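You operate a simulated robot arm through the tools that you are given. There is no shell and no other tool. Be economical: measure what you need, move in short steps, check, and stop when the job is done.

Carry out the task below with a simulated robot arm. There is one attempt and no reset: what you move stays moved.

## Task
Cap the steel cup with the cap that the pale tile names and box it.
Fine: cup upright in the pine box, cap seated; lay the tile where the cup stood; spill nothing.

Only the result counts: the job must be done as asked and must still hold three seconds after the hand-in. Knocking over, shifting, dropping, spilling or breaking anything else fails it. Lids that push on must go on centred and level and be pressed home; caps that screw on are set level and turned clockwise until they are tight.

## Robot
A 7-joint arm with a two-finger parallel gripper, fixed in place. Base frame: the origin is at the foot of the arm, x ahead of it, y to its left, z up; the work surface is at about z = 0. Readings come in mm, rad, newtons and seconds.
With the tool pointing down near the work surface it reaches from about 240 to 620 mm from the base axis. Its first joint turns from -1.152 to 1.152 rad. Payload 2.6 kg.
Tool frame: the origin (TCP) lies between the finger pads and is the grasp point; the fingertips stand 30 mm ahead of it; z points along the fingers, y is the line along which they close. The gripper opens to 94 mm. The fingers are 28 mm wide and 10 mm thick; the gripper's body (50 by 96 mm) begins 55 mm behind the TCP.
Orientation is told as [roll, pitch, yaw] about the base's x, y, z axes, in that order, counted from this pose: with the fingers straight down and closing along the base's y, the tool's x points along the base's -x, its y along +y and its z along -z.

## Interface
- The arm moves only by the tool play_rows. Its argument "targets" is one flat list of numbers, 7 for each row, row after row: the turn, a rotation vector about the tool's x, y, z in rad, then the shift along the tool's x, y, z in mm, then the gripper command, from -1 (shut) to 1 (fully open), values between in proportion. In form: [rx, ry, rz, tx, ty, tz, claw, rx, ry, rz, tx, ty, tz, claw, ...]. A call has 1 to 10 rows; each row shifts and turns the commanded pose from where the row before left it, along the tool's axes as they then stand. A row lasts 0.2 s, in which the tool goes at most 50 mm and 0.15 rad; a call with a longer step from one row to the next is refused whole, and so is a gripper value outside its range. Where a pose cannot be reached the arm comes as near as it can. A force on the tool above 40 N (or 10 N above the force at the start of the call, whichever is more), or a blocked arm, ends the call early, and 0.2 s more pass. The fingers move at their own pace (about 72 mm/s each) and stop on an object; they squeeze with about 33 N. The grip force told is the motor's: it shows also when the fingers shut on nothing. Time passes only in rows, and 0.2 s behind the last, so rows that do not move let the fingers close. The reply holds the time, the measured pose of the TCP, the force on the tool along the base axes, the opening and the grip force, in the units named above and with some noise.
- Cameras (640 x 400 px; columns grow to the right, rows downward): "scene" is fixed at [37, 442.4, 548.3]; the picture's right is [-0.71, -0.70, 0.00], its down [-0.50, 0.51, -0.70] and it looks along [0.49, -0.50, -0.72] (base axes); focal length 354 px, centre (320, 200). "wrist" rides on the gripper at [76, 14, -103] in the tool frame; the picture's right is [-0.18, 0.98, 0.00], its down [-0.75, -0.14, -0.64] and it looks along [-0.63, -0.12, 0.77] (tool axes); focal length 243 px, centre (320, 200). There is no depth. A picture from a camera that has moved, and an enlarged one, comes with that camera's place and axes in the base frame and with its lens.
- get_image(camera): a new picture of that camera. The clock stands still meanwhile.
- inspect(camera, box): a new picture of the part [left, top, right, bottom] of that camera's present view, enlarged. The clock stands still meanwhile.
- hand_in(): hands the job in; it is judged then, once.

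Go step by step. Nothing tells you positions but the pictures and the camera data: compare them with the known pose of the tool, close in by small moves and look again before you grip or let go. The budget is 120 turns and 64 pictures, counting those below and the enlarged ones. Unless the task says otherwise, let go and move clear before handing in, and close with one line.

The tools are called after "Emit:" by a JSON object that holds its "method" and its "body". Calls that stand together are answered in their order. play_rows: Moves the arm, as the interface text tells. Its arguments: {"type":"object","properties":{"targets":{"type":"array"}},"required":["targets"]} The other tools are called the same way: get_image (camera) takes a picture; inspect (camera, box) takes an enlarged picture of a part of a camera's view; hand_in () hands the job in.

At the start:

```text
time_s: 0.0
ee_pos: [295.9, 174.6, 255.1]
tcp_rot: [-0.001, 0.001, 0.0]
ft_force: [-0.2, -0.7, 0.3]
opening: 93.9
grip_force: 0.1
```

scene: 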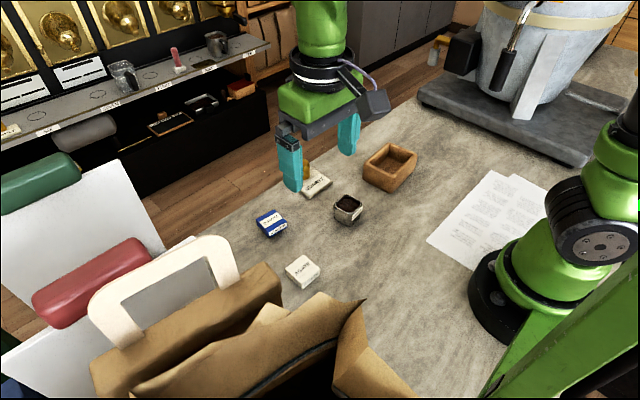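
wrist: 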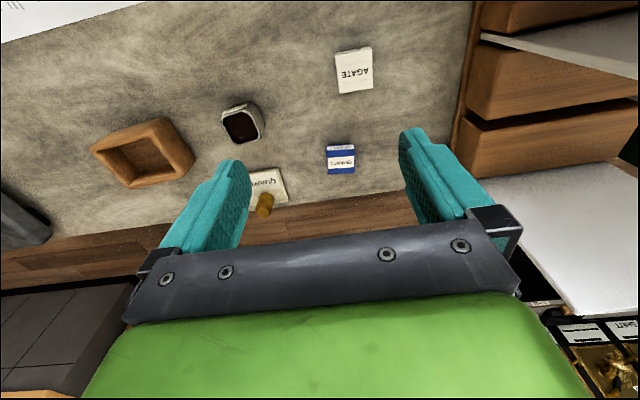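

I see a square steel cup with dark contents, a pine box, and several labelled items (AGATE white, a blue one, and a tile near a yellow object). I'll enlarge these to read the labels.

Emit:
{"method": "inspect", "body": {"camera": "scene", "box": [240, 130, 430, 300]}}

Emit:
{"method": "inspect", "body": {"camera": "wrist", "box": [80, 30, 400, 230]}}

```text
2.35 times, centred on (335, 215) of scene
camera zoom: at [37.0, 442.4, 548.3], right [-0.71, -0.7, 0.0], down [-0.5, 0.51, -0.7], along [0.49, -0.5, -0.72], focal length 832 px, centre (285, 165)
```

zoom: 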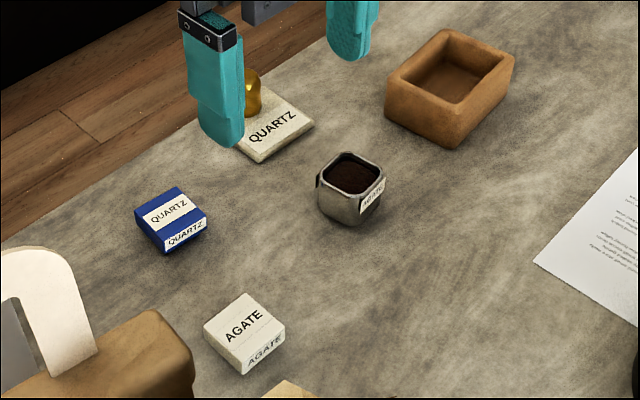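

```text
2.00 times, centred on (240, 130) of wrist
camera zoom: at [220.2, 188.2, 358.2], right [0.18, 0.98, 0.0], down [0.75, -0.14, 0.64], along [0.63, -0.12, -0.77], focal length 485 px, centre (480, 340)
```

zoom: 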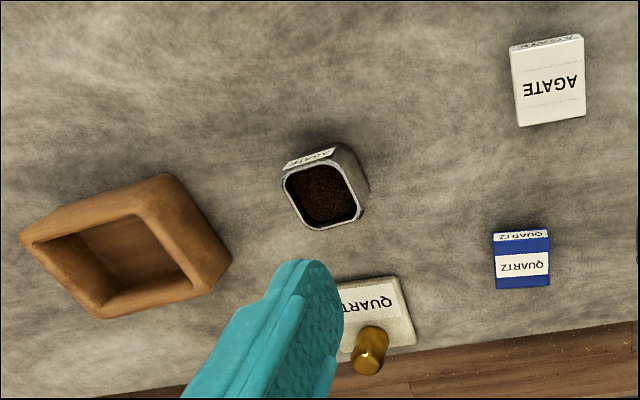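

The cup reads AGATE (a decoy); the pale tile with a brass object on it reads QUARTZ, so the blue cap is wanted. Estimates: cup (333,60), blue cap (429,182), tile (443,44), box (~367,-122). I'll move nearer for a clearer look, especially at the brass thing.

Emit:
{"method": "play_rows", "body": {"targets": [0, 0, 0, -5, -28, 12, 1, 0, 0, 0, -5, -28, 12, 1, 0, 0, 0, -5, -28, 12, 1, 0, 0, 0, -5, -28, 12, 1]}}

Emit:
{"method": "get_image", "body": {"camera": "wrist"}}

Emit:
{"method": "inspect", "body": {"camera": "scene", "box": [240, 130, 430, 250]}}

```text
time_s: 1.0
ee_pos: [316.9, 62.2, 207.2]
tcp_rot: [-0.002, 0.001, 0.002]
ft_force: [0.0, 0.2, 0.0]
opening: 93.8
grip_force: 0.1
```

```text
59 pictures are left
camera wrist: at [240.1, 76.0, 309.9], right [0.18, 0.98, 0.0], down [0.75, -0.14, 0.64], along [0.63, -0.12, -0.77], focal length 243 px, centre (320, 200)
```

wrist: 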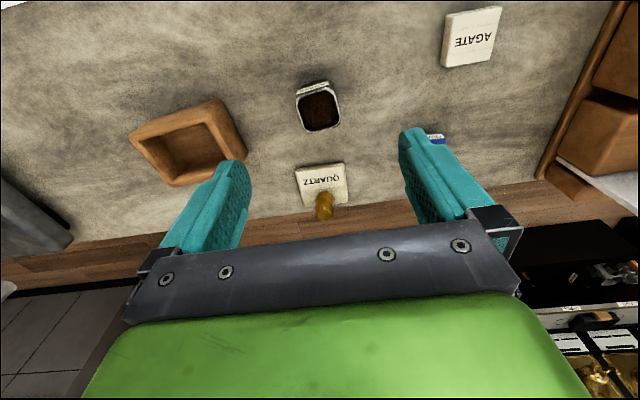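

```text
3.33 times, centred on (335, 190) of scene
camera zoom: at [37.0, 442.5, 548.3], right [-0.71, -0.7, 0.0], down [-0.5, 0.51, -0.7], along [0.49, -0.5, -0.72], focal length 1179 px, centre (270, 233)
```

zoom: 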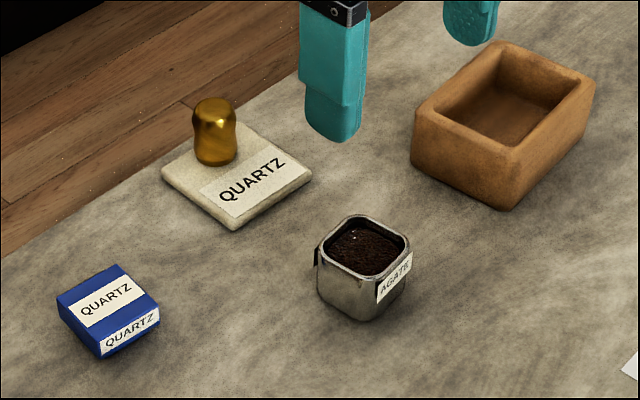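

The brass piece looks like a knob on the tile, which serves as a handle. Next I take closer views of the box and the cup for sizes and yaw.

Emit:
{"method": "play_rows", "body": {"targets": [0, 0, 0, 4, -35, 5, 1, 0, 0, 0, 4, -35, 5, 1, 0, 0, 0, 4, -35, 5, 1, 0, 0, 0, 4, -35, 5, 1, 0, 0, 0, 4, -30, 5, 1]}}

Emit:
{"method": "get_image", "body": {"camera": "wrist"}}

Emit:
{"method": "inspect", "body": {"camera": "scene", "box": [320, 130, 440, 230]}}

```text
time_s: 2.2
ee_pos: [295.3, -107.0, 181.1]
tcp_rot: [0.001, 0.003, -0.001]
ft_force: [0.8, 0.3, 0.0]
opening: 94.0
grip_force: 0.1
```

```text
57 pictures are left
camera wrist: at [218.7, -93.9, 282.9], right [0.18, 0.98, 0.0], down [0.75, -0.14, 0.64], along [0.63, -0.12, -0.77], focal length 243 px, centre (320, 200)
```

wrist: 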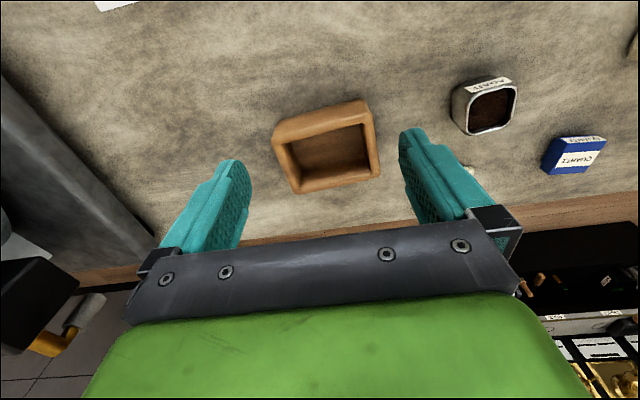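

```text
4.00 times, centred on (380, 180) of scene
camera zoom: at [37.0, 442.5, 548.3], right [-0.71, -0.7, 0.0], down [-0.5, 0.51, -0.7], along [0.49, -0.5, -0.72], focal length 1414 px, centre (80, 280)
```

zoom: 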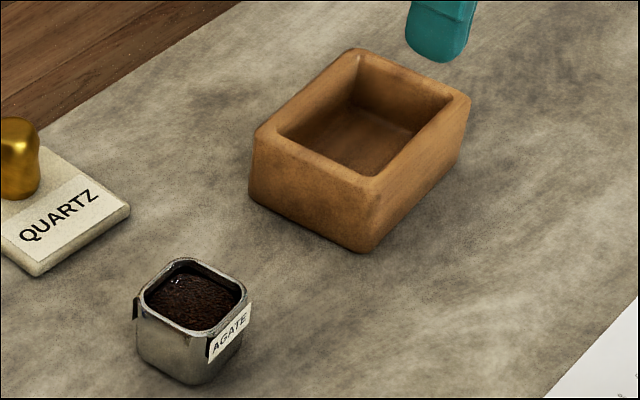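

I'll enlarge the wrist view to get the box and cup geometry.

Emit:
{"method": "inspect", "body": {"camera": "wrist", "box": [255, 85, 415, 205]}}

Emit:
{"method": "inspect", "body": {"camera": "wrist", "box": [430, 60, 550, 150]}}

```text
3.33 times, centred on (335, 145) of wrist
camera zoom: at [218.7, -93.9, 282.9], right [0.18, 0.98, 0.0], down [0.75, -0.14, 0.64], along [0.63, -0.12, -0.77], focal length 809 px, centre (270, 383)
```

zoom: 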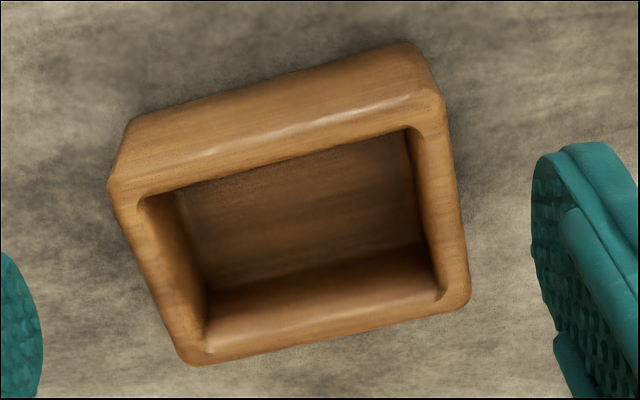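

```text
4.44 times, centred on (490, 105) of wrist
camera zoom: at [218.7, -93.9, 282.9], right [0.18, 0.98, 0.0], down [0.75, -0.14, 0.64], along [0.63, -0.12, -0.77], focal length 1078 px, centre (-436, 622)
```

zoom: 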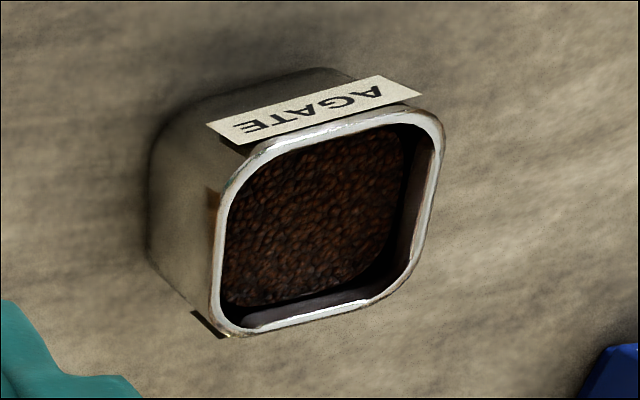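

Box: inner opening about 62×84 mm, centre ≈ (354,-110), yaw ≈ +0.08, height ≈ 48. Now a closer look at the cup and the blue cap.

Emit:
{"method": "play_rows", "body": {"targets": [0, 0, 0, 5, 31.4, 4, 1, 0, 0, 0, 5, 31.4, 4, 1, 0, 0, 0, 5, 31.4, 4, 1, 0, 0, 0, 5, 31.4, 4, 1, 0, 0, 0, 5, 31.4, 4, 1]}}

Emit:
{"method": "inspect", "body": {"camera": "wrist", "box": [240, 50, 400, 150]}}

```text
time_s: 3.4
ee_pos: [269.3, 54.2, 160.7]
tcp_rot: [-0.001, 0.0, 0.0]
ft_force: [0.8, 0.4, -1.1]
opening: 94.0
grip_force: 0.2
```

```text
4.00 times, centred on (320, 100) of wrist
camera zoom: at [192.4, 67.2, 264.8], right [0.18, 0.98, 0.0], down [0.75, -0.14, 0.64], along [0.63, -0.12, -0.77], focal length 970 px, centre (320, 600)
```

zoom: 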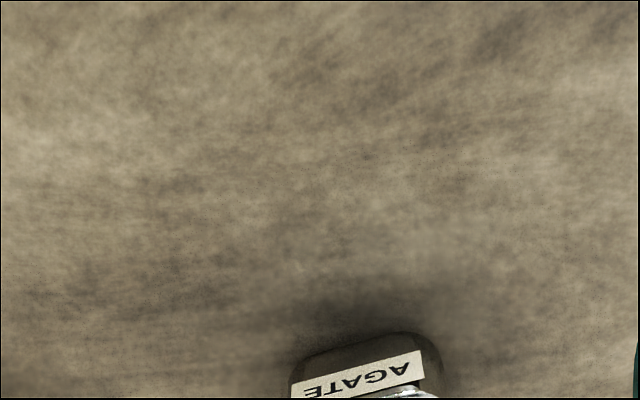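

Emit:
{"method": "inspect", "body": {"camera": "wrist", "box": [270, 120, 390, 210]}}

Emit:
{"method": "get_image", "body": {"camera": "wrist"}}

```text
4.44 times, centred on (330, 165) of wrist
camera zoom: at [192.4, 67.2, 264.8], right [0.18, 0.98, 0.0], down [0.75, -0.14, 0.64], along [0.63, -0.12, -0.77], focal length 1078 px, centre (276, 356)
```

zoom: 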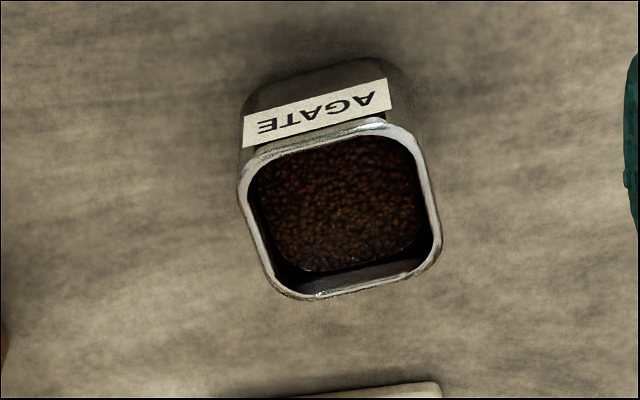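

```text
51 pictures are left
camera wrist: at [192.4, 67.2, 264.8], right [0.18, 0.98, 0.0], down [0.75, -0.14, 0.64], along [0.63, -0.12, -0.77], focal length 243 px, centre (320, 200)
```

wrist: 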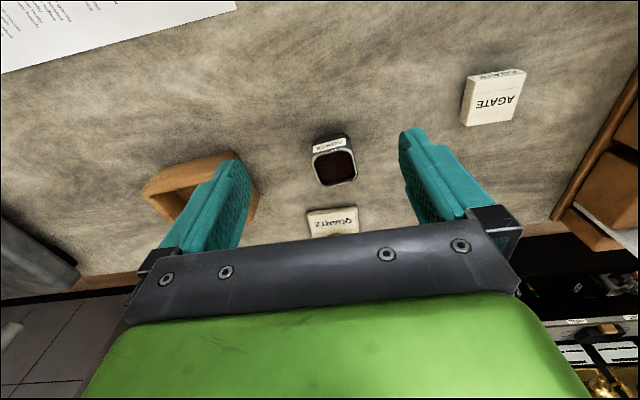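

Cup centre ≈ (335,58), yaw ≈ +0.08. Now I move towards the blue cap for a near view.

Emit:
{"method": "play_rows", "body": {"targets": [0, 0, 0, -19, 25.4, 1, 1, 0, 0, 0, -19, 25.4, 1, 1, 0, 0, 0, -19, 25.4, 1, 1, 0, 0, 0, -19, 25.4, 1, 1, 0, 0, 0, -19, 25.4, 1, 1]}}

Emit:
{"method": "inspect", "body": {"camera": "wrist", "box": [250, 100, 410, 220]}}

```text
time_s: 4.6
ee_pos: [365.9, 179.3, 158.6]
tcp_rot: [0.0, 0.0, 0.0]
ft_force: [-0.2, 0.0, -1.1]
opening: 94.1
grip_force: 0.0
```

```text
3.33 times, centred on (330, 160) of wrist
camera zoom: at [289.5, 192.4, 259.9], right [0.18, 0.98, 0.0], down [0.75, -0.14, 0.64], along [0.63, -0.12, -0.77], focal length 809 px, centre (287, 333)
```

zoom: 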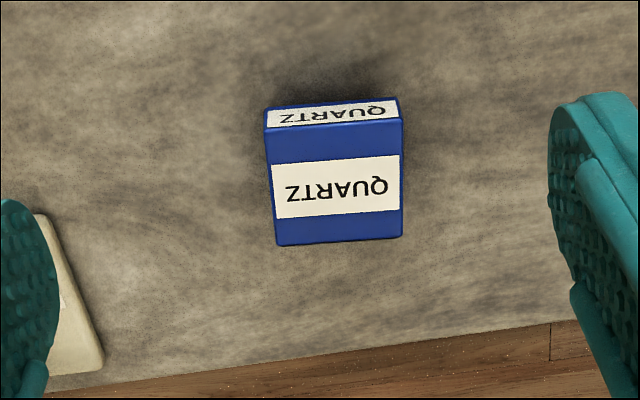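

Cap: 44.5 mm square, centre ≈ (427,183), yaw ≈ -0.105. I move above it and match the yaw.

Emit:
{"method": "play_rows", "body": {"targets": [0, 0, 0, -20.4, 1.2, 20, 1, 0, 0, 0, -20.4, 1.2, 20, 1, 0, 0, 0, -20.4, 1.2, 20, 1, 0, 0, 0.105, 0, 0, 0, 1]}}

Emit:
{"method": "get_image", "body": {"camera": "wrist"}}

Emit:
{"method": "inspect", "body": {"camera": "scene", "box": [220, 150, 340, 270]}}

```text
time_s: 5.6
ee_pos: [428.2, 180.4, 95.6]
tcp_rot: [0.002, -0.001, -0.106]
ft_force: [-0.8, 0.0, -0.1]
opening: 93.9
grip_force: 0.1
```

```text
49 pictures are left
camera wrist: at [353.0, 201.8, 199.5], right [0.29, 0.96, 0.0], down [0.73, -0.22, 0.64], along [0.61, -0.18, -0.77], focal length 243 px, centre (320, 200)
```

wrist: 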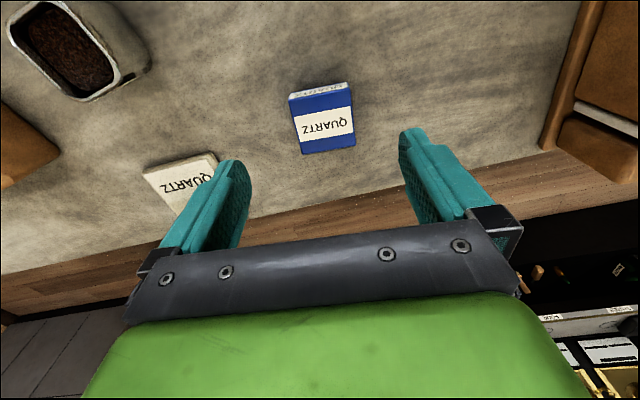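

```text
3.33 times, centred on (280, 210) of scene
camera zoom: at [37.0, 442.4, 548.3], right [-0.71, -0.7, 0.0], down [-0.5, 0.51, -0.7], along [0.49, -0.5, -0.72], focal length 1179 px, centre (453, 167)
```

zoom: 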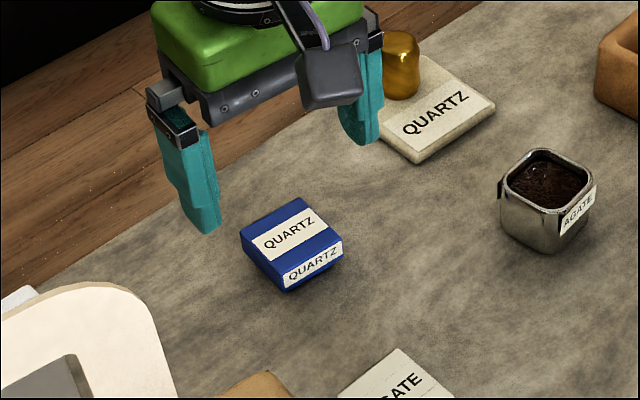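

The cap sits about 4 mm to tool +y and ~2.5 mm nearer the base than the TCP. I correct, descend partway and check the profile of the cap.

Emit:
{"method": "play_rows", "body": {"targets": [0, 0, 0, 2.5, 4, 15, 1, 0, 0, 0, 0, 0, 20, 1]}}

Emit:
{"method": "inspect", "body": {"camera": "scene", "box": [240, 180, 310, 250]}}

Emit:
{"method": "inspect", "body": {"camera": "wrist", "box": [240, 80, 400, 220]}}

```text
time_s: 6.2
ee_pos: [427.6, 184.7, 61.0]
tcp_rot: [0.0, 0.0, -0.105]
ft_force: [-0.3, 0.5, 0.0]
opening: 94.2
grip_force: 0.0
```

```text
5.71 times, centred on (275, 215) of scene
camera zoom: at [37.0, 442.4, 548.3], right [-0.71, -0.7, 0.0], down [-0.5, 0.51, -0.7], along [0.49, -0.5, -0.72], focal length 2021 px, centre (577, 114)
```

zoom: 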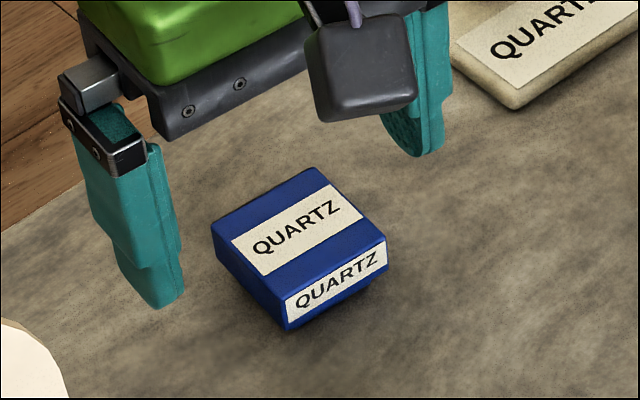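

```text
2.86 times, centred on (320, 150) of wrist
camera zoom: at [353.2, 206.4, 164.2], right [0.29, 0.96, 0.0], down [0.74, -0.22, 0.64], along [0.61, -0.18, -0.77], focal length 693 px, centre (320, 343)
```

zoom: 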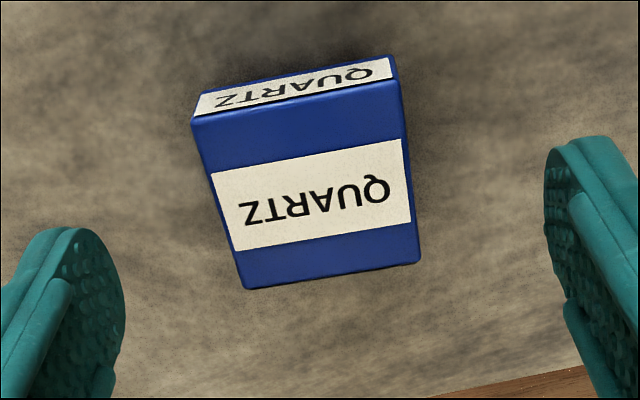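

Cap is aligned within ~1.3 mm. I descend and close gently.

Emit:
{"method": "play_rows", "body": {"targets": [0, 0, 0, 0, -1.2, 14, 1, 0, 0, 0, 0, 0, 14, 1, 0, 0, 0, 0, 0, 0, -1, 0, 0, 0, 0, 0, 0, -1, 0, 0, 0, 0, 0, 0, -1]}}

Emit:
{"method": "inspect", "body": {"camera": "wrist", "box": [240, 80, 400, 220]}}

```text
time_s: 7.4
ee_pos: [428.3, 182.5, 32.5]
tcp_rot: [-0.001, 0.0, -0.105]
ft_force: [-0.4, -0.1, 0.4]
opening: 42.7
grip_force: 33.2
```

```text
2.86 times, centred on (320, 150) of wrist
camera zoom: at [353.5, 204.4, 136.1], right [0.29, 0.96, 0.0], down [0.74, -0.22, 0.64], along [0.61, -0.18, -0.77], focal length 693 px, centre (320, 343)
```

zoom: 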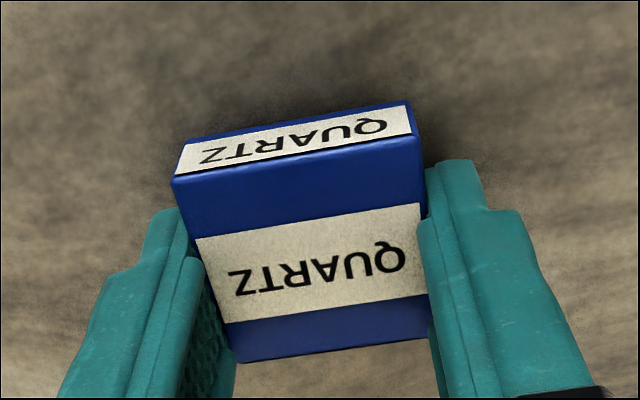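

Cap is gripped (42.7 mm). I lift, turn to the cup's yaw and carry it over the cup at a safe height.

Emit:
{"method": "play_rows", "body": {"targets": [0, 0, 0, 0, 0, -30, -1, 0, 0, 0, 0, 0, -30, -1, 0, 0, 0, 0, 0, -20, -1, 0, 0, -0.0925, 0, 0, 0, -1, 0, 0, -0.0925, 0, 0, 0, -1, 0, 0, 0, 21, -23, 0, -1, 0, 0, 0, 21, -23, 0, -1, 0, 0, 0, 21, -23, 0, -1, 0, 0, 0, 21, -23, 0, -1, 0, 0, 0, 20, -23, 0, -1]}}

Emit:
{"method": "get_image", "body": {"camera": "wrist"}}

Emit:
{"method": "inspect", "body": {"camera": "scene", "box": [290, 130, 410, 240]}}

```text
time_s: 9.6
ee_pos: [330.6, 60.7, 115.9]
tcp_rot: [0.0, 0.001, 0.08]
ft_force: [-0.5, -0.2, -0.9]
opening: 42.5
grip_force: 33.1
```

```text
44 pictures are left
camera wrist: at [253.9, 68.8, 217.4], right [0.1, 0.99, 0.0], down [0.76, -0.08, 0.64], along [0.64, -0.07, -0.77], focal length 243 px, centre (320, 200)
```

wrist: 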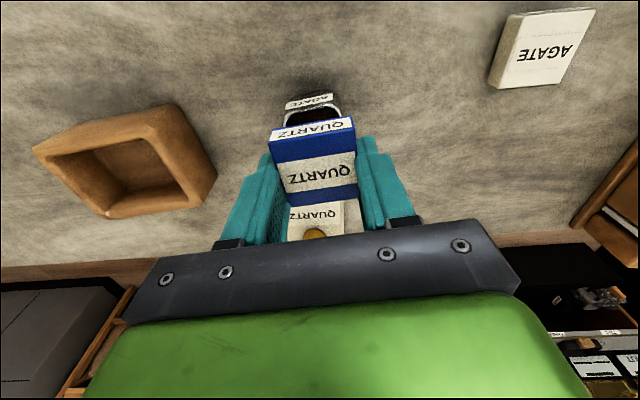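

```text
3.64 times, centred on (350, 185) of scene
camera zoom: at [37.0, 442.5, 548.3], right [-0.71, -0.7, 0.0], down [-0.5, 0.51, -0.7], along [0.49, -0.5, -0.72], focal length 1286 px, centre (211, 254)
```

zoom: 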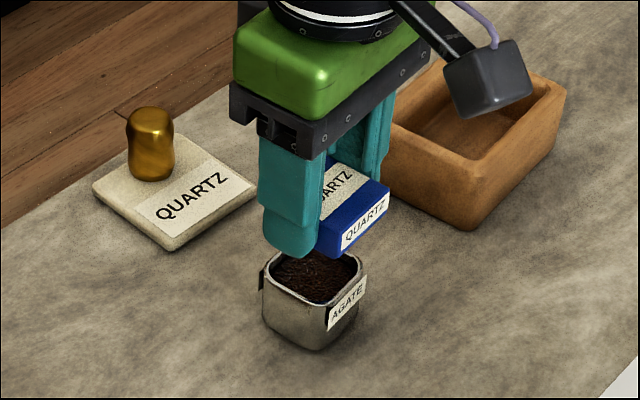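

The cap hangs over the cup; I enlarge the wrist view to compare edges.

Emit:
{"method": "inspect", "body": {"camera": "wrist", "box": [255, 80, 375, 180]}}

```text
4.00 times, centred on (315, 130) of wrist
camera zoom: at [253.9, 68.8, 217.4], right [0.1, 0.99, 0.0], down [0.76, -0.08, 0.64], along [0.64, -0.07, -0.77], focal length 970 px, centre (340, 480)
```

zoom: 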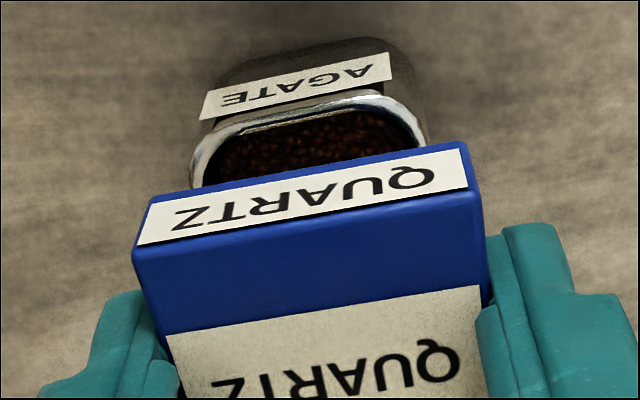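

The cap seems to sit higher in the grip than I assumed, so it may have a plug below. I lift it towards the scene camera's level to see its profile.

Emit:
{"method": "play_rows", "body": {"targets": [0, 0, 0, 0, 0, -45, -1, 0, 0, 0, 0, 0, -45, -1, 0, 0, 0, 0, 0, -45, -1, 0, 0, 0, 0, 0, -45, -1, 0, 0, 0, 0, 0, -45, -1]}}

Emit:
{"method": "get_image", "body": {"camera": "scene"}}

```text
time_s: 10.8
ee_pos: [330.4, 59.4, 339.7]
tcp_rot: [0.0, 0.0, 0.082]
ft_force: [0.5, 0.5, -0.5]
opening: 43.0
grip_force: 32.8
```

```text
41 pictures are left
```

scene: 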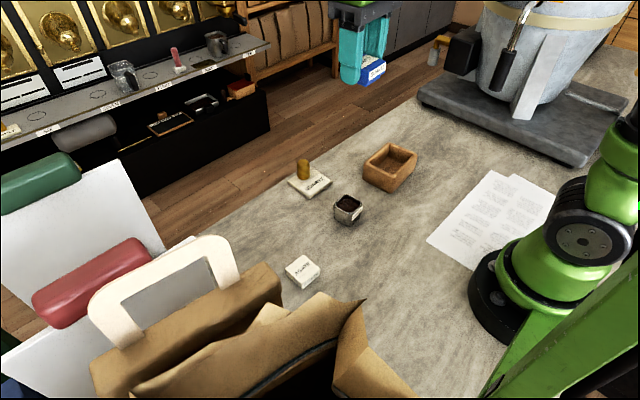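

Emit:
{"method": "inspect", "body": {"camera": "scene", "box": [325, 20, 405, 100]}}

Emit:
{"method": "inspect", "body": {"camera": "scene", "box": [310, 180, 380, 240]}}

```text
5.00 times, centred on (365, 60) of scene
camera zoom: at [37.0, 442.4, 548.3], right [-0.71, -0.7, 0.0], down [-0.5, 0.51, -0.7], along [0.49, -0.5, -0.72], focal length 1768 px, centre (95, 900)
```

zoom: 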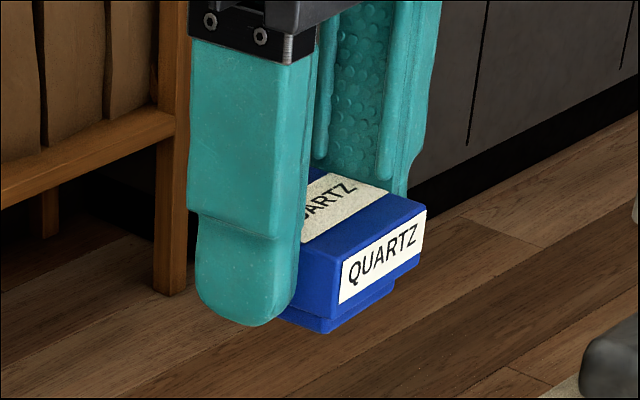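

```text
6.67 times, centred on (345, 210) of scene
camera zoom: at [37.0, 442.4, 548.3], right [-0.71, -0.7, 0.0], down [-0.5, 0.51, -0.7], along [0.49, -0.5, -0.72], focal length 2357 px, centre (153, 133)
```

zoom: 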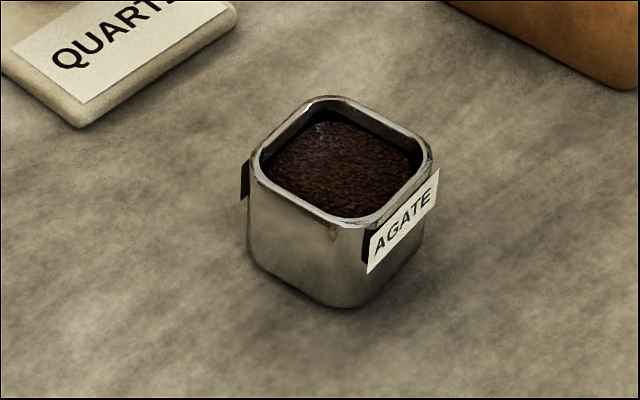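

The cap has a plug under the flange (about 8 mm), so total height is ~24 mm and my fingertips reach below the flange. I set it down in a clear spot to regrip it higher.

Emit:
{"method": "play_rows", "body": {"targets": [0, 0, 0, -14.1, 16.15, 38.5, -1, 0, 0, 0, -14.1, 16.15, 38.5, -1, 0, 0, 0, -14.1, 16.15, 38.5, -1, 0, 0, 0, -14.1, 16.15, 38.5, -1, 0, 0, 0, -14.1, 16.15, 38.5, -1, 0, 0, 0, -14.1, 16.15, 38.5, -1, 0, 0, 0, -14.1, 16.15, 38.5, -1, 0, 0, 0, 0, 0, 15, -1, 0, 0, 0, 0, 0, 10, -1, 0, 0, 0, 0, 0, 6, -1]}}

```text
time_s: 13.0
ee_pos: [421.7, 181.1, 38.6]
tcp_rot: [0.001, 0.001, 0.079]
ft_force: [-0.4, 0.5, -0.8]
opening: 42.5
grip_force: 33.4
```

About 6 mm above table; lower gently.

Emit:
{"method": "play_rows", "body": {"targets": [0, 0, 0, 0, 0, 3, -1, 0, 0, 0, 0, 0, 2, -1, 0, 0, 0, 0, 0, 1, -1]}}

```text
time_s: 13.8
ee_pos: [421.8, 180.6, 33.4]
tcp_rot: [0.002, 0.0, 0.081]
ft_force: [0.1, 0.4, 0.5]
opening: 42.4
grip_force: 32.4
```

On the table; open slightly, rise 10 mm and regrip.

Emit:
{"method": "play_rows", "body": {"targets": [0, 0, 0, 0, 0, 0.7, -1, 0, 0, 0, 0, 0, 0, 0.2, 0, 0, 0, 0, 0, 0, 0.2, 0, 0, 0, 0, 0, -5, 0.2, 0, 0, 0, 0, 0, -5, 0.2]}}

Emit:
{"method": "inspect", "body": {"camera": "wrist", "box": [240, 80, 400, 220]}}

Emit:
{"method": "inspect", "body": {"camera": "scene", "box": [230, 170, 330, 250]}}

```text
time_s: 15.0
ee_pos: [421.1, 180.7, 42.3]
tcp_rot: [0.0, 0.0, 0.081]
ft_force: [0.0, -0.4, -0.2]
opening: 56.4
grip_force: 0.1
```

```text
2.86 times, centred on (320, 150) of wrist
camera zoom: at [343.2, 188.2, 145.5], right [0.1, 0.99, 0.0], down [0.76, -0.08, 0.64], along [0.64, -0.07, -0.77], focal length 693 px, centre (320, 343)
```

zoom: 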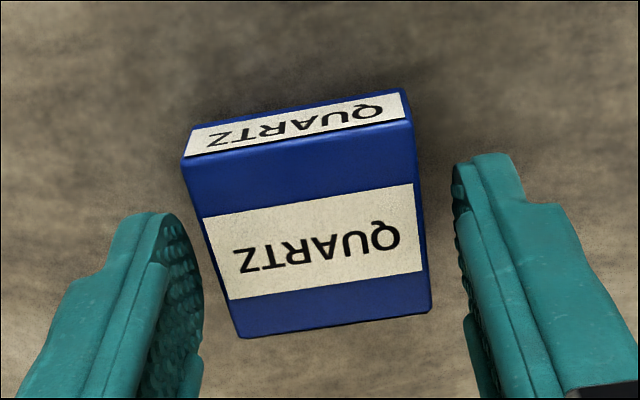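

```text
5.00 times, centred on (280, 210) of scene
camera zoom: at [37.0, 442.4, 548.3], right [-0.71, -0.7, 0.0], down [-0.5, 0.51, -0.7], along [0.49, -0.5, -0.72], focal length 1768 px, centre (520, 150)
```

zoom: 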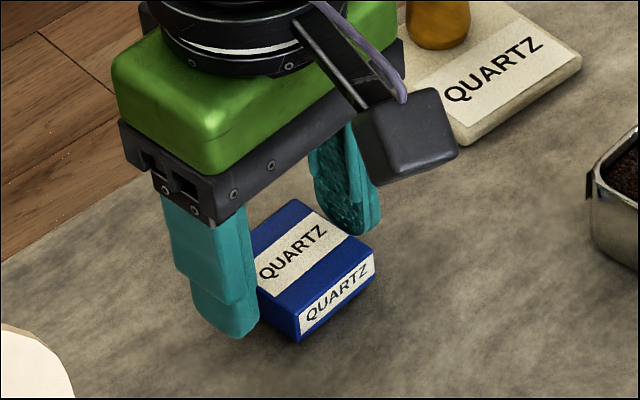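

Cap is ~3.9 mm toward the base relative to the TCP; I centre on it, close, and lift.

Emit:
{"method": "play_rows", "body": {"targets": [0, 0, 0, 3.9, 0, 0, 0.2, 0, 0, 0, 0, 0, 0, -1, 0, 0, 0, 0, 0, 0, -1, 0, 0, 0, 0, 0, -20, -1, 0, 0, 0, 0, 0, -30, -1, 0, 0, 0, 0, 0, -20, -1]}}

Emit:
{"method": "inspect", "body": {"camera": "wrist", "box": [240, 80, 400, 220]}}

```text
time_s: 16.4
ee_pos: [414.3, 179.6, 111.0]
tcp_rot: [0.001, 0.002, 0.081]
ft_force: [0.9, -0.3, -0.2]
opening: 42.6
grip_force: 33.2
```

```text
2.86 times, centred on (320, 150) of wrist
camera zoom: at [336.6, 186.8, 213.8], right [0.1, 0.99, 0.0], down [0.76, -0.08, 0.64], along [0.64, -0.07, -0.77], focal length 693 px, centre (320, 343)
```

zoom: 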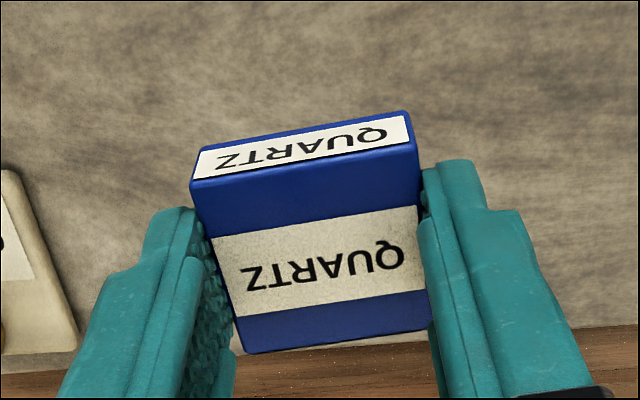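

Grip now centred on the cap. I carry it over the cup (~334,58.6).

Emit:
{"method": "play_rows", "body": {"targets": [0, 0, 0, 22.4, -28.5, 0, -1, 0, 0, 0, 22.4, -28.5, 0, -1, 0, 0, 0, 22.4, -28.5, 0, -1, 0, 0, 0, 22.4, -28.5, 0, -1, 0, 0, 0, 0, 0, 8, -1]}}

Emit:
{"method": "inspect", "body": {"camera": "wrist", "box": [255, 80, 375, 180]}}

Emit:
{"method": "inspect", "body": {"camera": "scene", "box": [310, 160, 380, 240]}}

```text
time_s: 17.6
ee_pos: [336.9, 60.1, 103.7]
tcp_rot: [0.0, 0.0, 0.08]
ft_force: [-0.3, -0.4, -0.7]
opening: 42.6
grip_force: 33.3
```

```text
4.00 times, centred on (315, 130) of wrist
camera zoom: at [261.3, 67.2, 206.1], right [0.1, 0.99, 0.0], down [0.76, -0.08, 0.64], along [0.64, -0.07, -0.77], focal length 970 px, centre (340, 480)
```

zoom: 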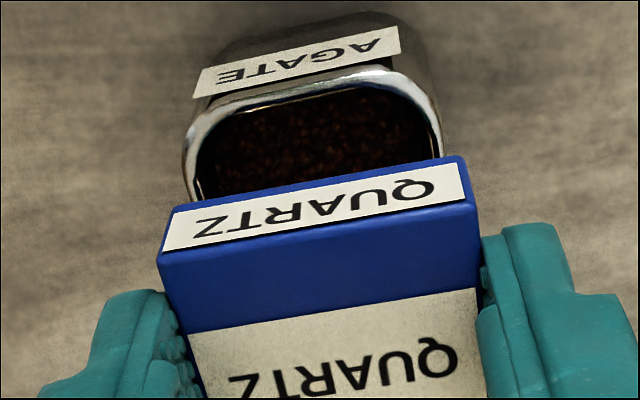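

```text
5.00 times, centred on (345, 200) of scene
camera zoom: at [37.0, 442.4, 548.3], right [-0.71, -0.7, 0.0], down [-0.5, 0.51, -0.7], along [0.49, -0.5, -0.72], focal length 1768 px, centre (195, 200)
```

zoom: 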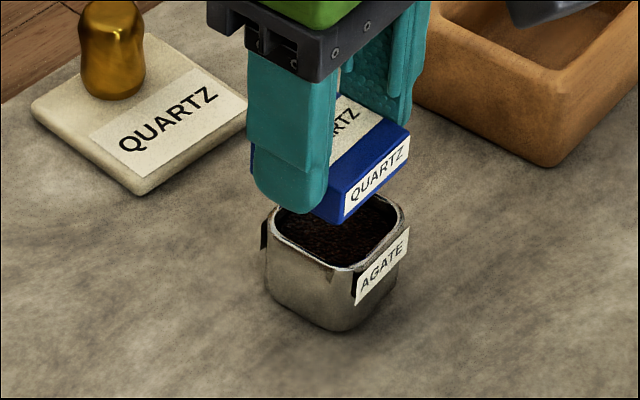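

Cup lies about 5.5 mm nearer and 2.6 mm to -y of the cap. I correct and come lower, then recheck.

Emit:
{"method": "play_rows", "body": {"targets": [0, 0, 0, 5.4, -2.6, 4, -1, 0, 0, 0, 0, 0, 7, -1]}}

Emit:
{"method": "inspect", "body": {"camera": "wrist", "box": [255, 80, 375, 180]}}

Emit:
{"method": "inspect", "body": {"camera": "scene", "box": [310, 160, 380, 240]}}

```text
time_s: 18.2
ee_pos: [331.1, 54.5, 91.6]
tcp_rot: [-0.001, 0.001, 0.08]
ft_force: [0.4, 0.6, -0.4]
opening: 42.9
grip_force: 33.5
```

```text
4.00 times, centred on (315, 130) of wrist
camera zoom: at [253.9, 63.3, 195.1], right [0.11, 0.99, 0.0], down [0.76, -0.08, 0.64], along [0.64, -0.07, -0.77], focal length 970 px, centre (340, 480)
```

zoom: 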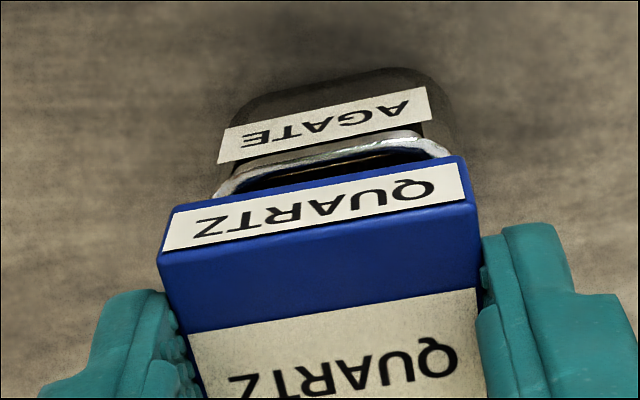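

```text
5.00 times, centred on (345, 200) of scene
camera zoom: at [37.0, 442.4, 548.3], right [-0.71, -0.7, 0.0], down [-0.5, 0.51, -0.7], along [0.49, -0.5, -0.72], focal length 1768 px, centre (195, 200)
```

zoom: 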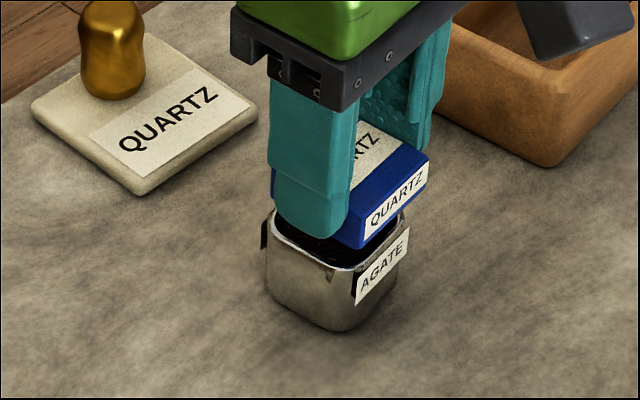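

Close to aligned; I enlarge both views further for the last millimetre.

Emit:
{"method": "inspect", "body": {"camera": "wrist", "box": [290, 90, 380, 150]}}

Emit:
{"method": "inspect", "body": {"camera": "scene", "box": [355, 185, 405, 230]}}

```text
6.67 times, centred on (335, 120) of wrist
camera zoom: at [253.9, 63.3, 195.1], right [0.11, 0.99, 0.0], down [0.76, -0.08, 0.64], along [0.64, -0.07, -0.77], focal length 1618 px, centre (220, 733)
```

zoom: 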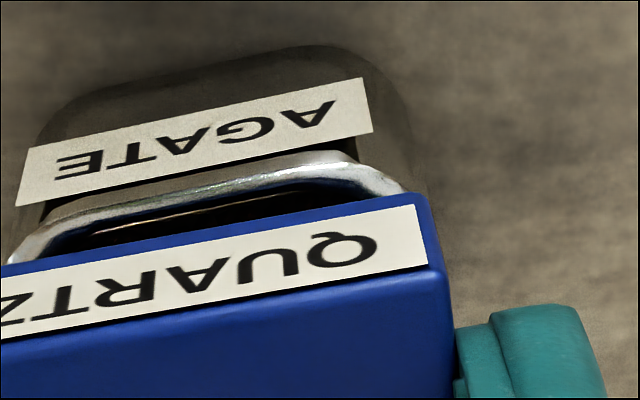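

```text
8.89 times, centred on (380, 208) of scene
camera zoom: at [37.0, 442.4, 548.3], right [-0.71, -0.7, 0.0], down [-0.5, 0.51, -0.7], along [0.49, -0.5, -0.72], focal length 3143 px, centre (-213, 133)
```

zoom: 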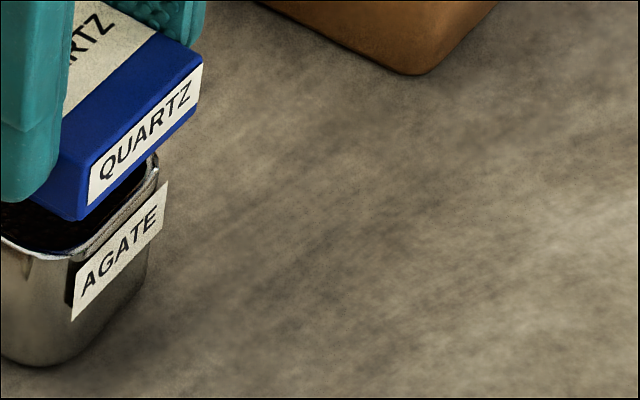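

Remaining offset ≈ +0.9 forward, +0.6 in y. I correct and lower in small steps to feel entry.

Emit:
{"method": "play_rows", "body": {"targets": [0, 0, 0, -0.9, 0.6, 0, -1, 0, 0, 0, 0, 0, 2, -1, 0, 0, 0, 0, 0, 2, -1]}}

Emit:
{"method": "inspect", "body": {"camera": "scene", "box": [320, 175, 380, 235]}}

Emit:
{"method": "inspect", "body": {"camera": "wrist", "box": [280, 90, 370, 150]}}

```text
time_s: 19.0
ee_pos: [330.8, 56.7, 87.9]
tcp_rot: [0.001, 0.002, 0.08]
ft_force: [0.0, 1.0, -0.2]
opening: 42.7
grip_force: 33.1
```

```text
6.67 times, centred on (350, 205) of scene
camera zoom: at [37.0, 442.4, 548.3], right [-0.71, -0.7, 0.0], down [-0.5, 0.51, -0.7], along [0.49, -0.5, -0.72], focal length 2357 px, centre (120, 167)
```

zoom: 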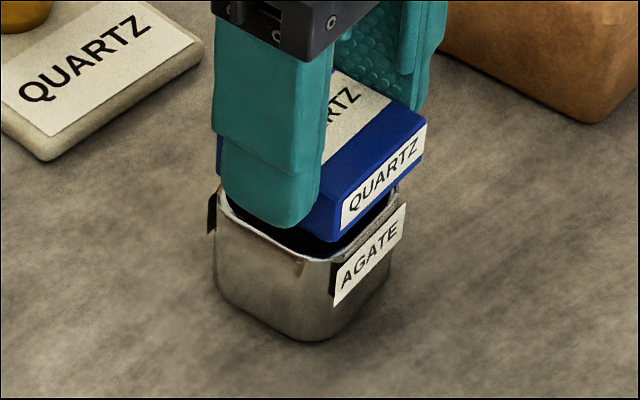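

```text
6.67 times, centred on (325, 120) of wrist
camera zoom: at [254.8, 64.2, 191.2], right [0.1, 0.99, 0.0], down [0.76, -0.08, 0.64], along [0.64, -0.07, -0.77], focal length 1618 px, centre (287, 733)
```

zoom: 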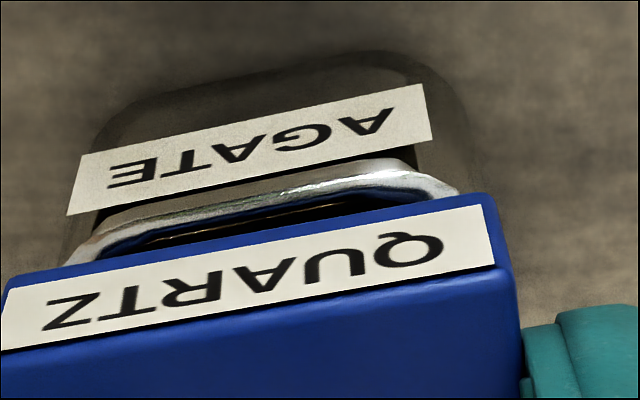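

Centres agree within ~0.5 mm. Continue down in small steps.

Emit:
{"method": "play_rows", "body": {"targets": [0, 0, 0, 0, 0, 1.5, -1, 0, 0, 0, 0, 0, 1.5, -1, 0, 0, 0, 0, 0, 1.5, -1]}}

```text
time_s: 19.8
ee_pos: [332.2, 56.7, 85.2]
tcp_rot: [0.0, -0.001, 0.08]
ft_force: [-0.7, -1.1, 5.6]
opening: 42.8
grip_force: 33.4
```

Light contact. I check how the plug sits relative to the rim.

Emit:
{"method": "inspect", "body": {"camera": "scene", "box": [325, 180, 375, 230]}}

Emit:
{"method": "inspect", "body": {"camera": "wrist", "box": [280, 90, 370, 150]}}

```text
8.00 times, centred on (350, 205) of scene
camera zoom: at [37.0, 442.4, 548.3], right [-0.71, -0.7, 0.0], down [-0.5, 0.51, -0.7], along [0.49, -0.5, -0.72], focal length 2829 px, centre (80, 160)
```

zoom: 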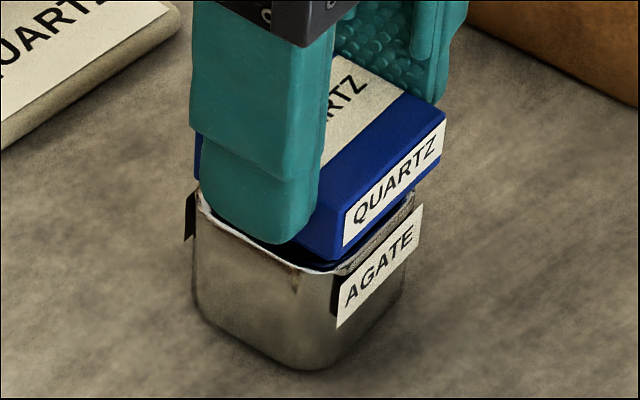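

```text
6.67 times, centred on (325, 120) of wrist
camera zoom: at [254.9, 64.2, 187.4], right [0.1, 0.99, 0.0], down [0.76, -0.08, 0.64], along [0.64, -0.07, -0.77], focal length 1618 px, centre (287, 733)
```

zoom: 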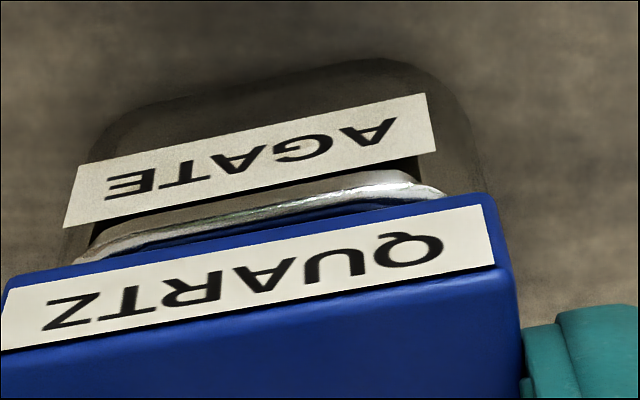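

Contact is on the rim, and labels suggest the cup's yaw is ~2° more than the cap's. I back off 3 mm, rotate slightly, and look closer.

Emit:
{"method": "play_rows", "body": {"targets": [0, 0, 0, 0, 0, -4, -1, 0, 0, -0.035, 0, 0, 0, -1]}}

Emit:
{"method": "inspect", "body": {"camera": "scene", "box": [330, 188, 370, 213]}}

Emit:
{"method": "inspect", "body": {"camera": "wrist", "box": [280, 95, 360, 145]}}

```text
time_s: 20.4
ee_pos: [331.1, 57.2, 88.4]
tcp_rot: [0.0, 0.002, 0.115]
ft_force: [-0.1, 0.2, -1.0]
opening: 42.5
grip_force: 32.9
```

```text
16.00 times, centred on (350, 200) of scene
camera zoom: at [37.0, 442.4, 548.3], right [-0.71, -0.7, 0.0], down [-0.5, 0.51, -0.7], along [0.49, -0.5, -0.72], focal length 5658 px, centre (-160, 192)
```

zoom: 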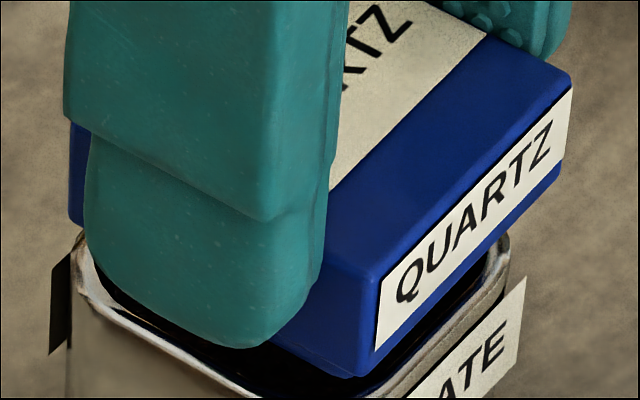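

```text
8.00 times, centred on (320, 120) of wrist
camera zoom: at [254.2, 62.3, 191.2], right [0.07, 1.0, 0.0], down [0.77, -0.05, 0.64], along [0.64, -0.04, -0.77], focal length 1941 px, centre (320, 840)
```

zoom: 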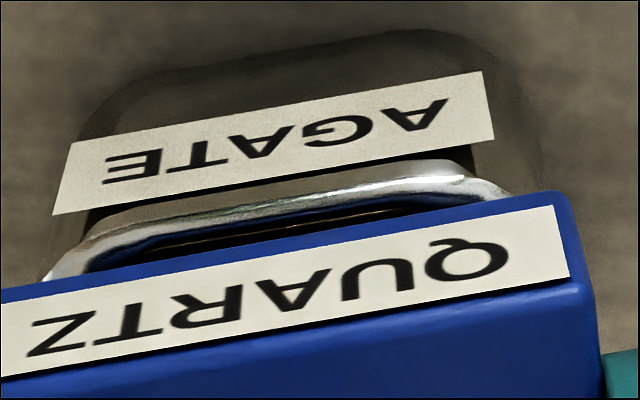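

Scene columns say the cap is ~2.4 mm too far along the picture's right; the wrist says ~1.6 mm too near. I shift 2.2 mm forward and recheck.

Emit:
{"method": "play_rows", "body": {"targets": [0, 0, 0, -2.2, 0, 0, -1, 0, 0, 0, 0, 0, 0, -1]}}

Emit:
{"method": "inspect", "body": {"camera": "scene", "box": [330, 188, 370, 213]}}

Emit:
{"method": "inspect", "body": {"camera": "wrist", "box": [280, 95, 360, 145]}}

```text
time_s: 21.0
ee_pos: [334.4, 57.4, 88.5]
tcp_rot: [0.001, 0.0, 0.115]
ft_force: [0.2, 0.1, -0.5]
opening: 42.5
grip_force: 33.0
```

```text
16.00 times, centred on (350, 200) of scene
camera zoom: at [37.0, 442.4, 548.3], right [-0.71, -0.7, 0.0], down [-0.5, 0.51, -0.7], along [0.49, -0.5, -0.72], focal length 5658 px, centre (-160, 192)
```

zoom: 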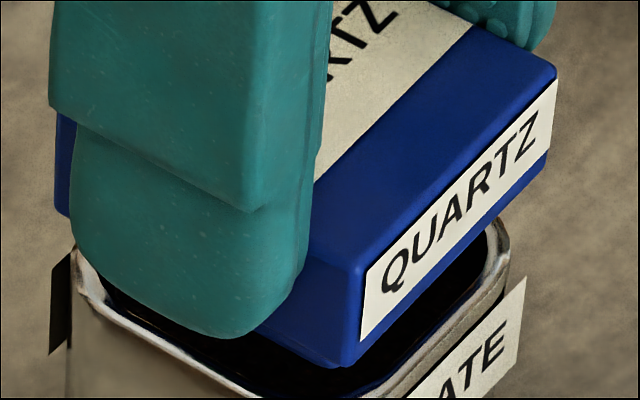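

```text
8.00 times, centred on (320, 120) of wrist
camera zoom: at [256.3, 62.5, 191.3], right [0.07, 1.0, 0.0], down [0.77, -0.05, 0.64], along [0.64, -0.04, -0.77], focal length 1941 px, centre (320, 840)
```

zoom: 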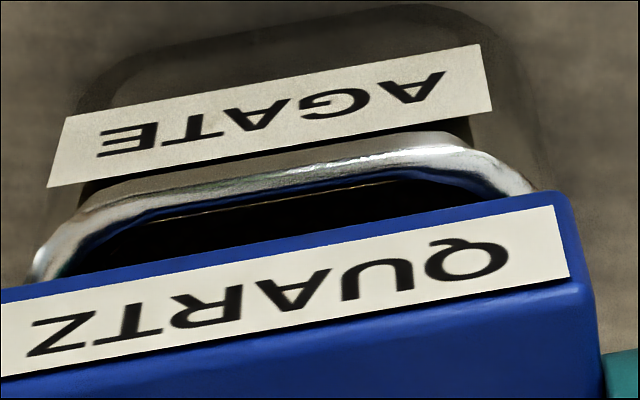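

Both views now agree within ~0.7 mm. Lower again gently.

Emit:
{"method": "play_rows", "body": {"targets": [0, 0, 0, 0, 0, 2, -1, 0, 0, 0, 0, 0, 1.5, -1, 0, 0, 0, 0, 0, 1.5, -1, 0, 0, 0, 0, 0, 1.5, -1]}}

```text
time_s: 22.0
ee_pos: [334.1, 57.5, 82.4]
tcp_rot: [-0.001, 0.002, 0.115]
ft_force: [0.4, -0.2, -0.6]
opening: 42.9
grip_force: 33.1
```

No resistance past the earlier contact height: the plug is entering. Continue.

Emit:
{"method": "play_rows", "body": {"targets": [0, 0, 0, 0, 0, 1.5, -1, 0, 0, 0, 0, 0, 1.5, -1, 0, 0, 0, 0, 0, 1.5, -1]}}

Emit:
{"method": "inspect", "body": {"camera": "scene", "box": [330, 188, 370, 213]}}

```text
time_s: 22.8
ee_pos: [336.1, 57.5, 78.7]
tcp_rot: [-0.001, 0.001, 0.115]
ft_force: [1.1, 0.1, 0.2]
opening: 42.9
grip_force: 32.7
```

```text
16.00 times, centred on (350, 200) of scene
camera zoom: at [37.0, 442.4, 548.3], right [-0.71, -0.7, 0.0], down [-0.5, 0.51, -0.7], along [0.49, -0.5, -0.72], focal length 5658 px, centre (-160, 192)
```

zoom: 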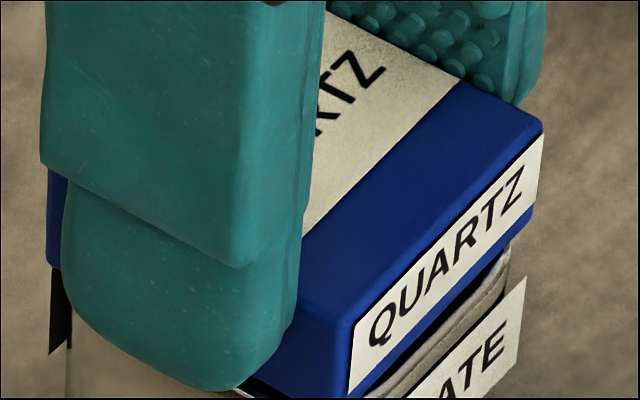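

Well centred now, flange nearly at the rim. Press down until the force rises.

Emit:
{"method": "play_rows", "body": {"targets": [0, 0, 0, 0, 0, 1.5, -1, 0, 0, 0, 0, 0, 1.5, -1, 0, 0, 0, 0, 0, 1.5, -1]}}

```text
time_s: 23.6
ee_pos: [336.6, 58.9, 74.4]
tcp_rot: [0.0, -0.005, 0.117]
ft_force: [-3.2, -1.4, 27.1]
opening: 42.5
grip_force: 32.7
```

27 N resisting; press a little more.

Emit:
{"method": "play_rows", "body": {"targets": [0, 0, 0, 0, 0, 1, -1, 0, 0, 0, 0, 0, 1, -1]}}

Emit:
{"method": "inspect", "body": {"camera": "scene", "box": [325, 185, 375, 230]}}

Emit:
{"method": "inspect", "body": {"camera": "wrist", "box": [270, 90, 370, 160]}}

```text
time_s: 24.2
ee_pos: [336.4, 57.7, 72.1]
tcp_rot: [0.001, -0.004, 0.115]
ft_force: [4.6, 0.3, 26.0]
opening: 42.5
grip_force: 33.1
```

```text
8.89 times, centred on (350, 208) of scene
camera zoom: at [36.9, 442.4, 548.3], right [-0.71, -0.7, 0.0], down [-0.5, 0.51, -0.7], along [0.49, -0.5, -0.71], focal length 3143 px, centre (53, 133)
```

zoom: 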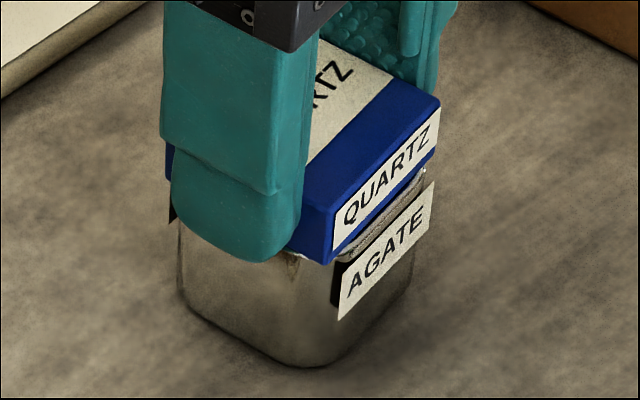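

```text
5.71 times, centred on (320, 125) of wrist
camera zoom: at [257.8, 62.6, 174.6], right [0.07, 1.0, 0.0], down [0.76, -0.05, 0.65], along [0.64, -0.04, -0.76], focal length 1386 px, centre (320, 629)
```

zoom: 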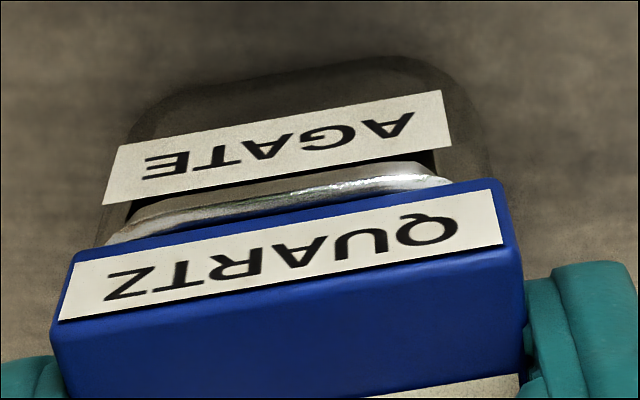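

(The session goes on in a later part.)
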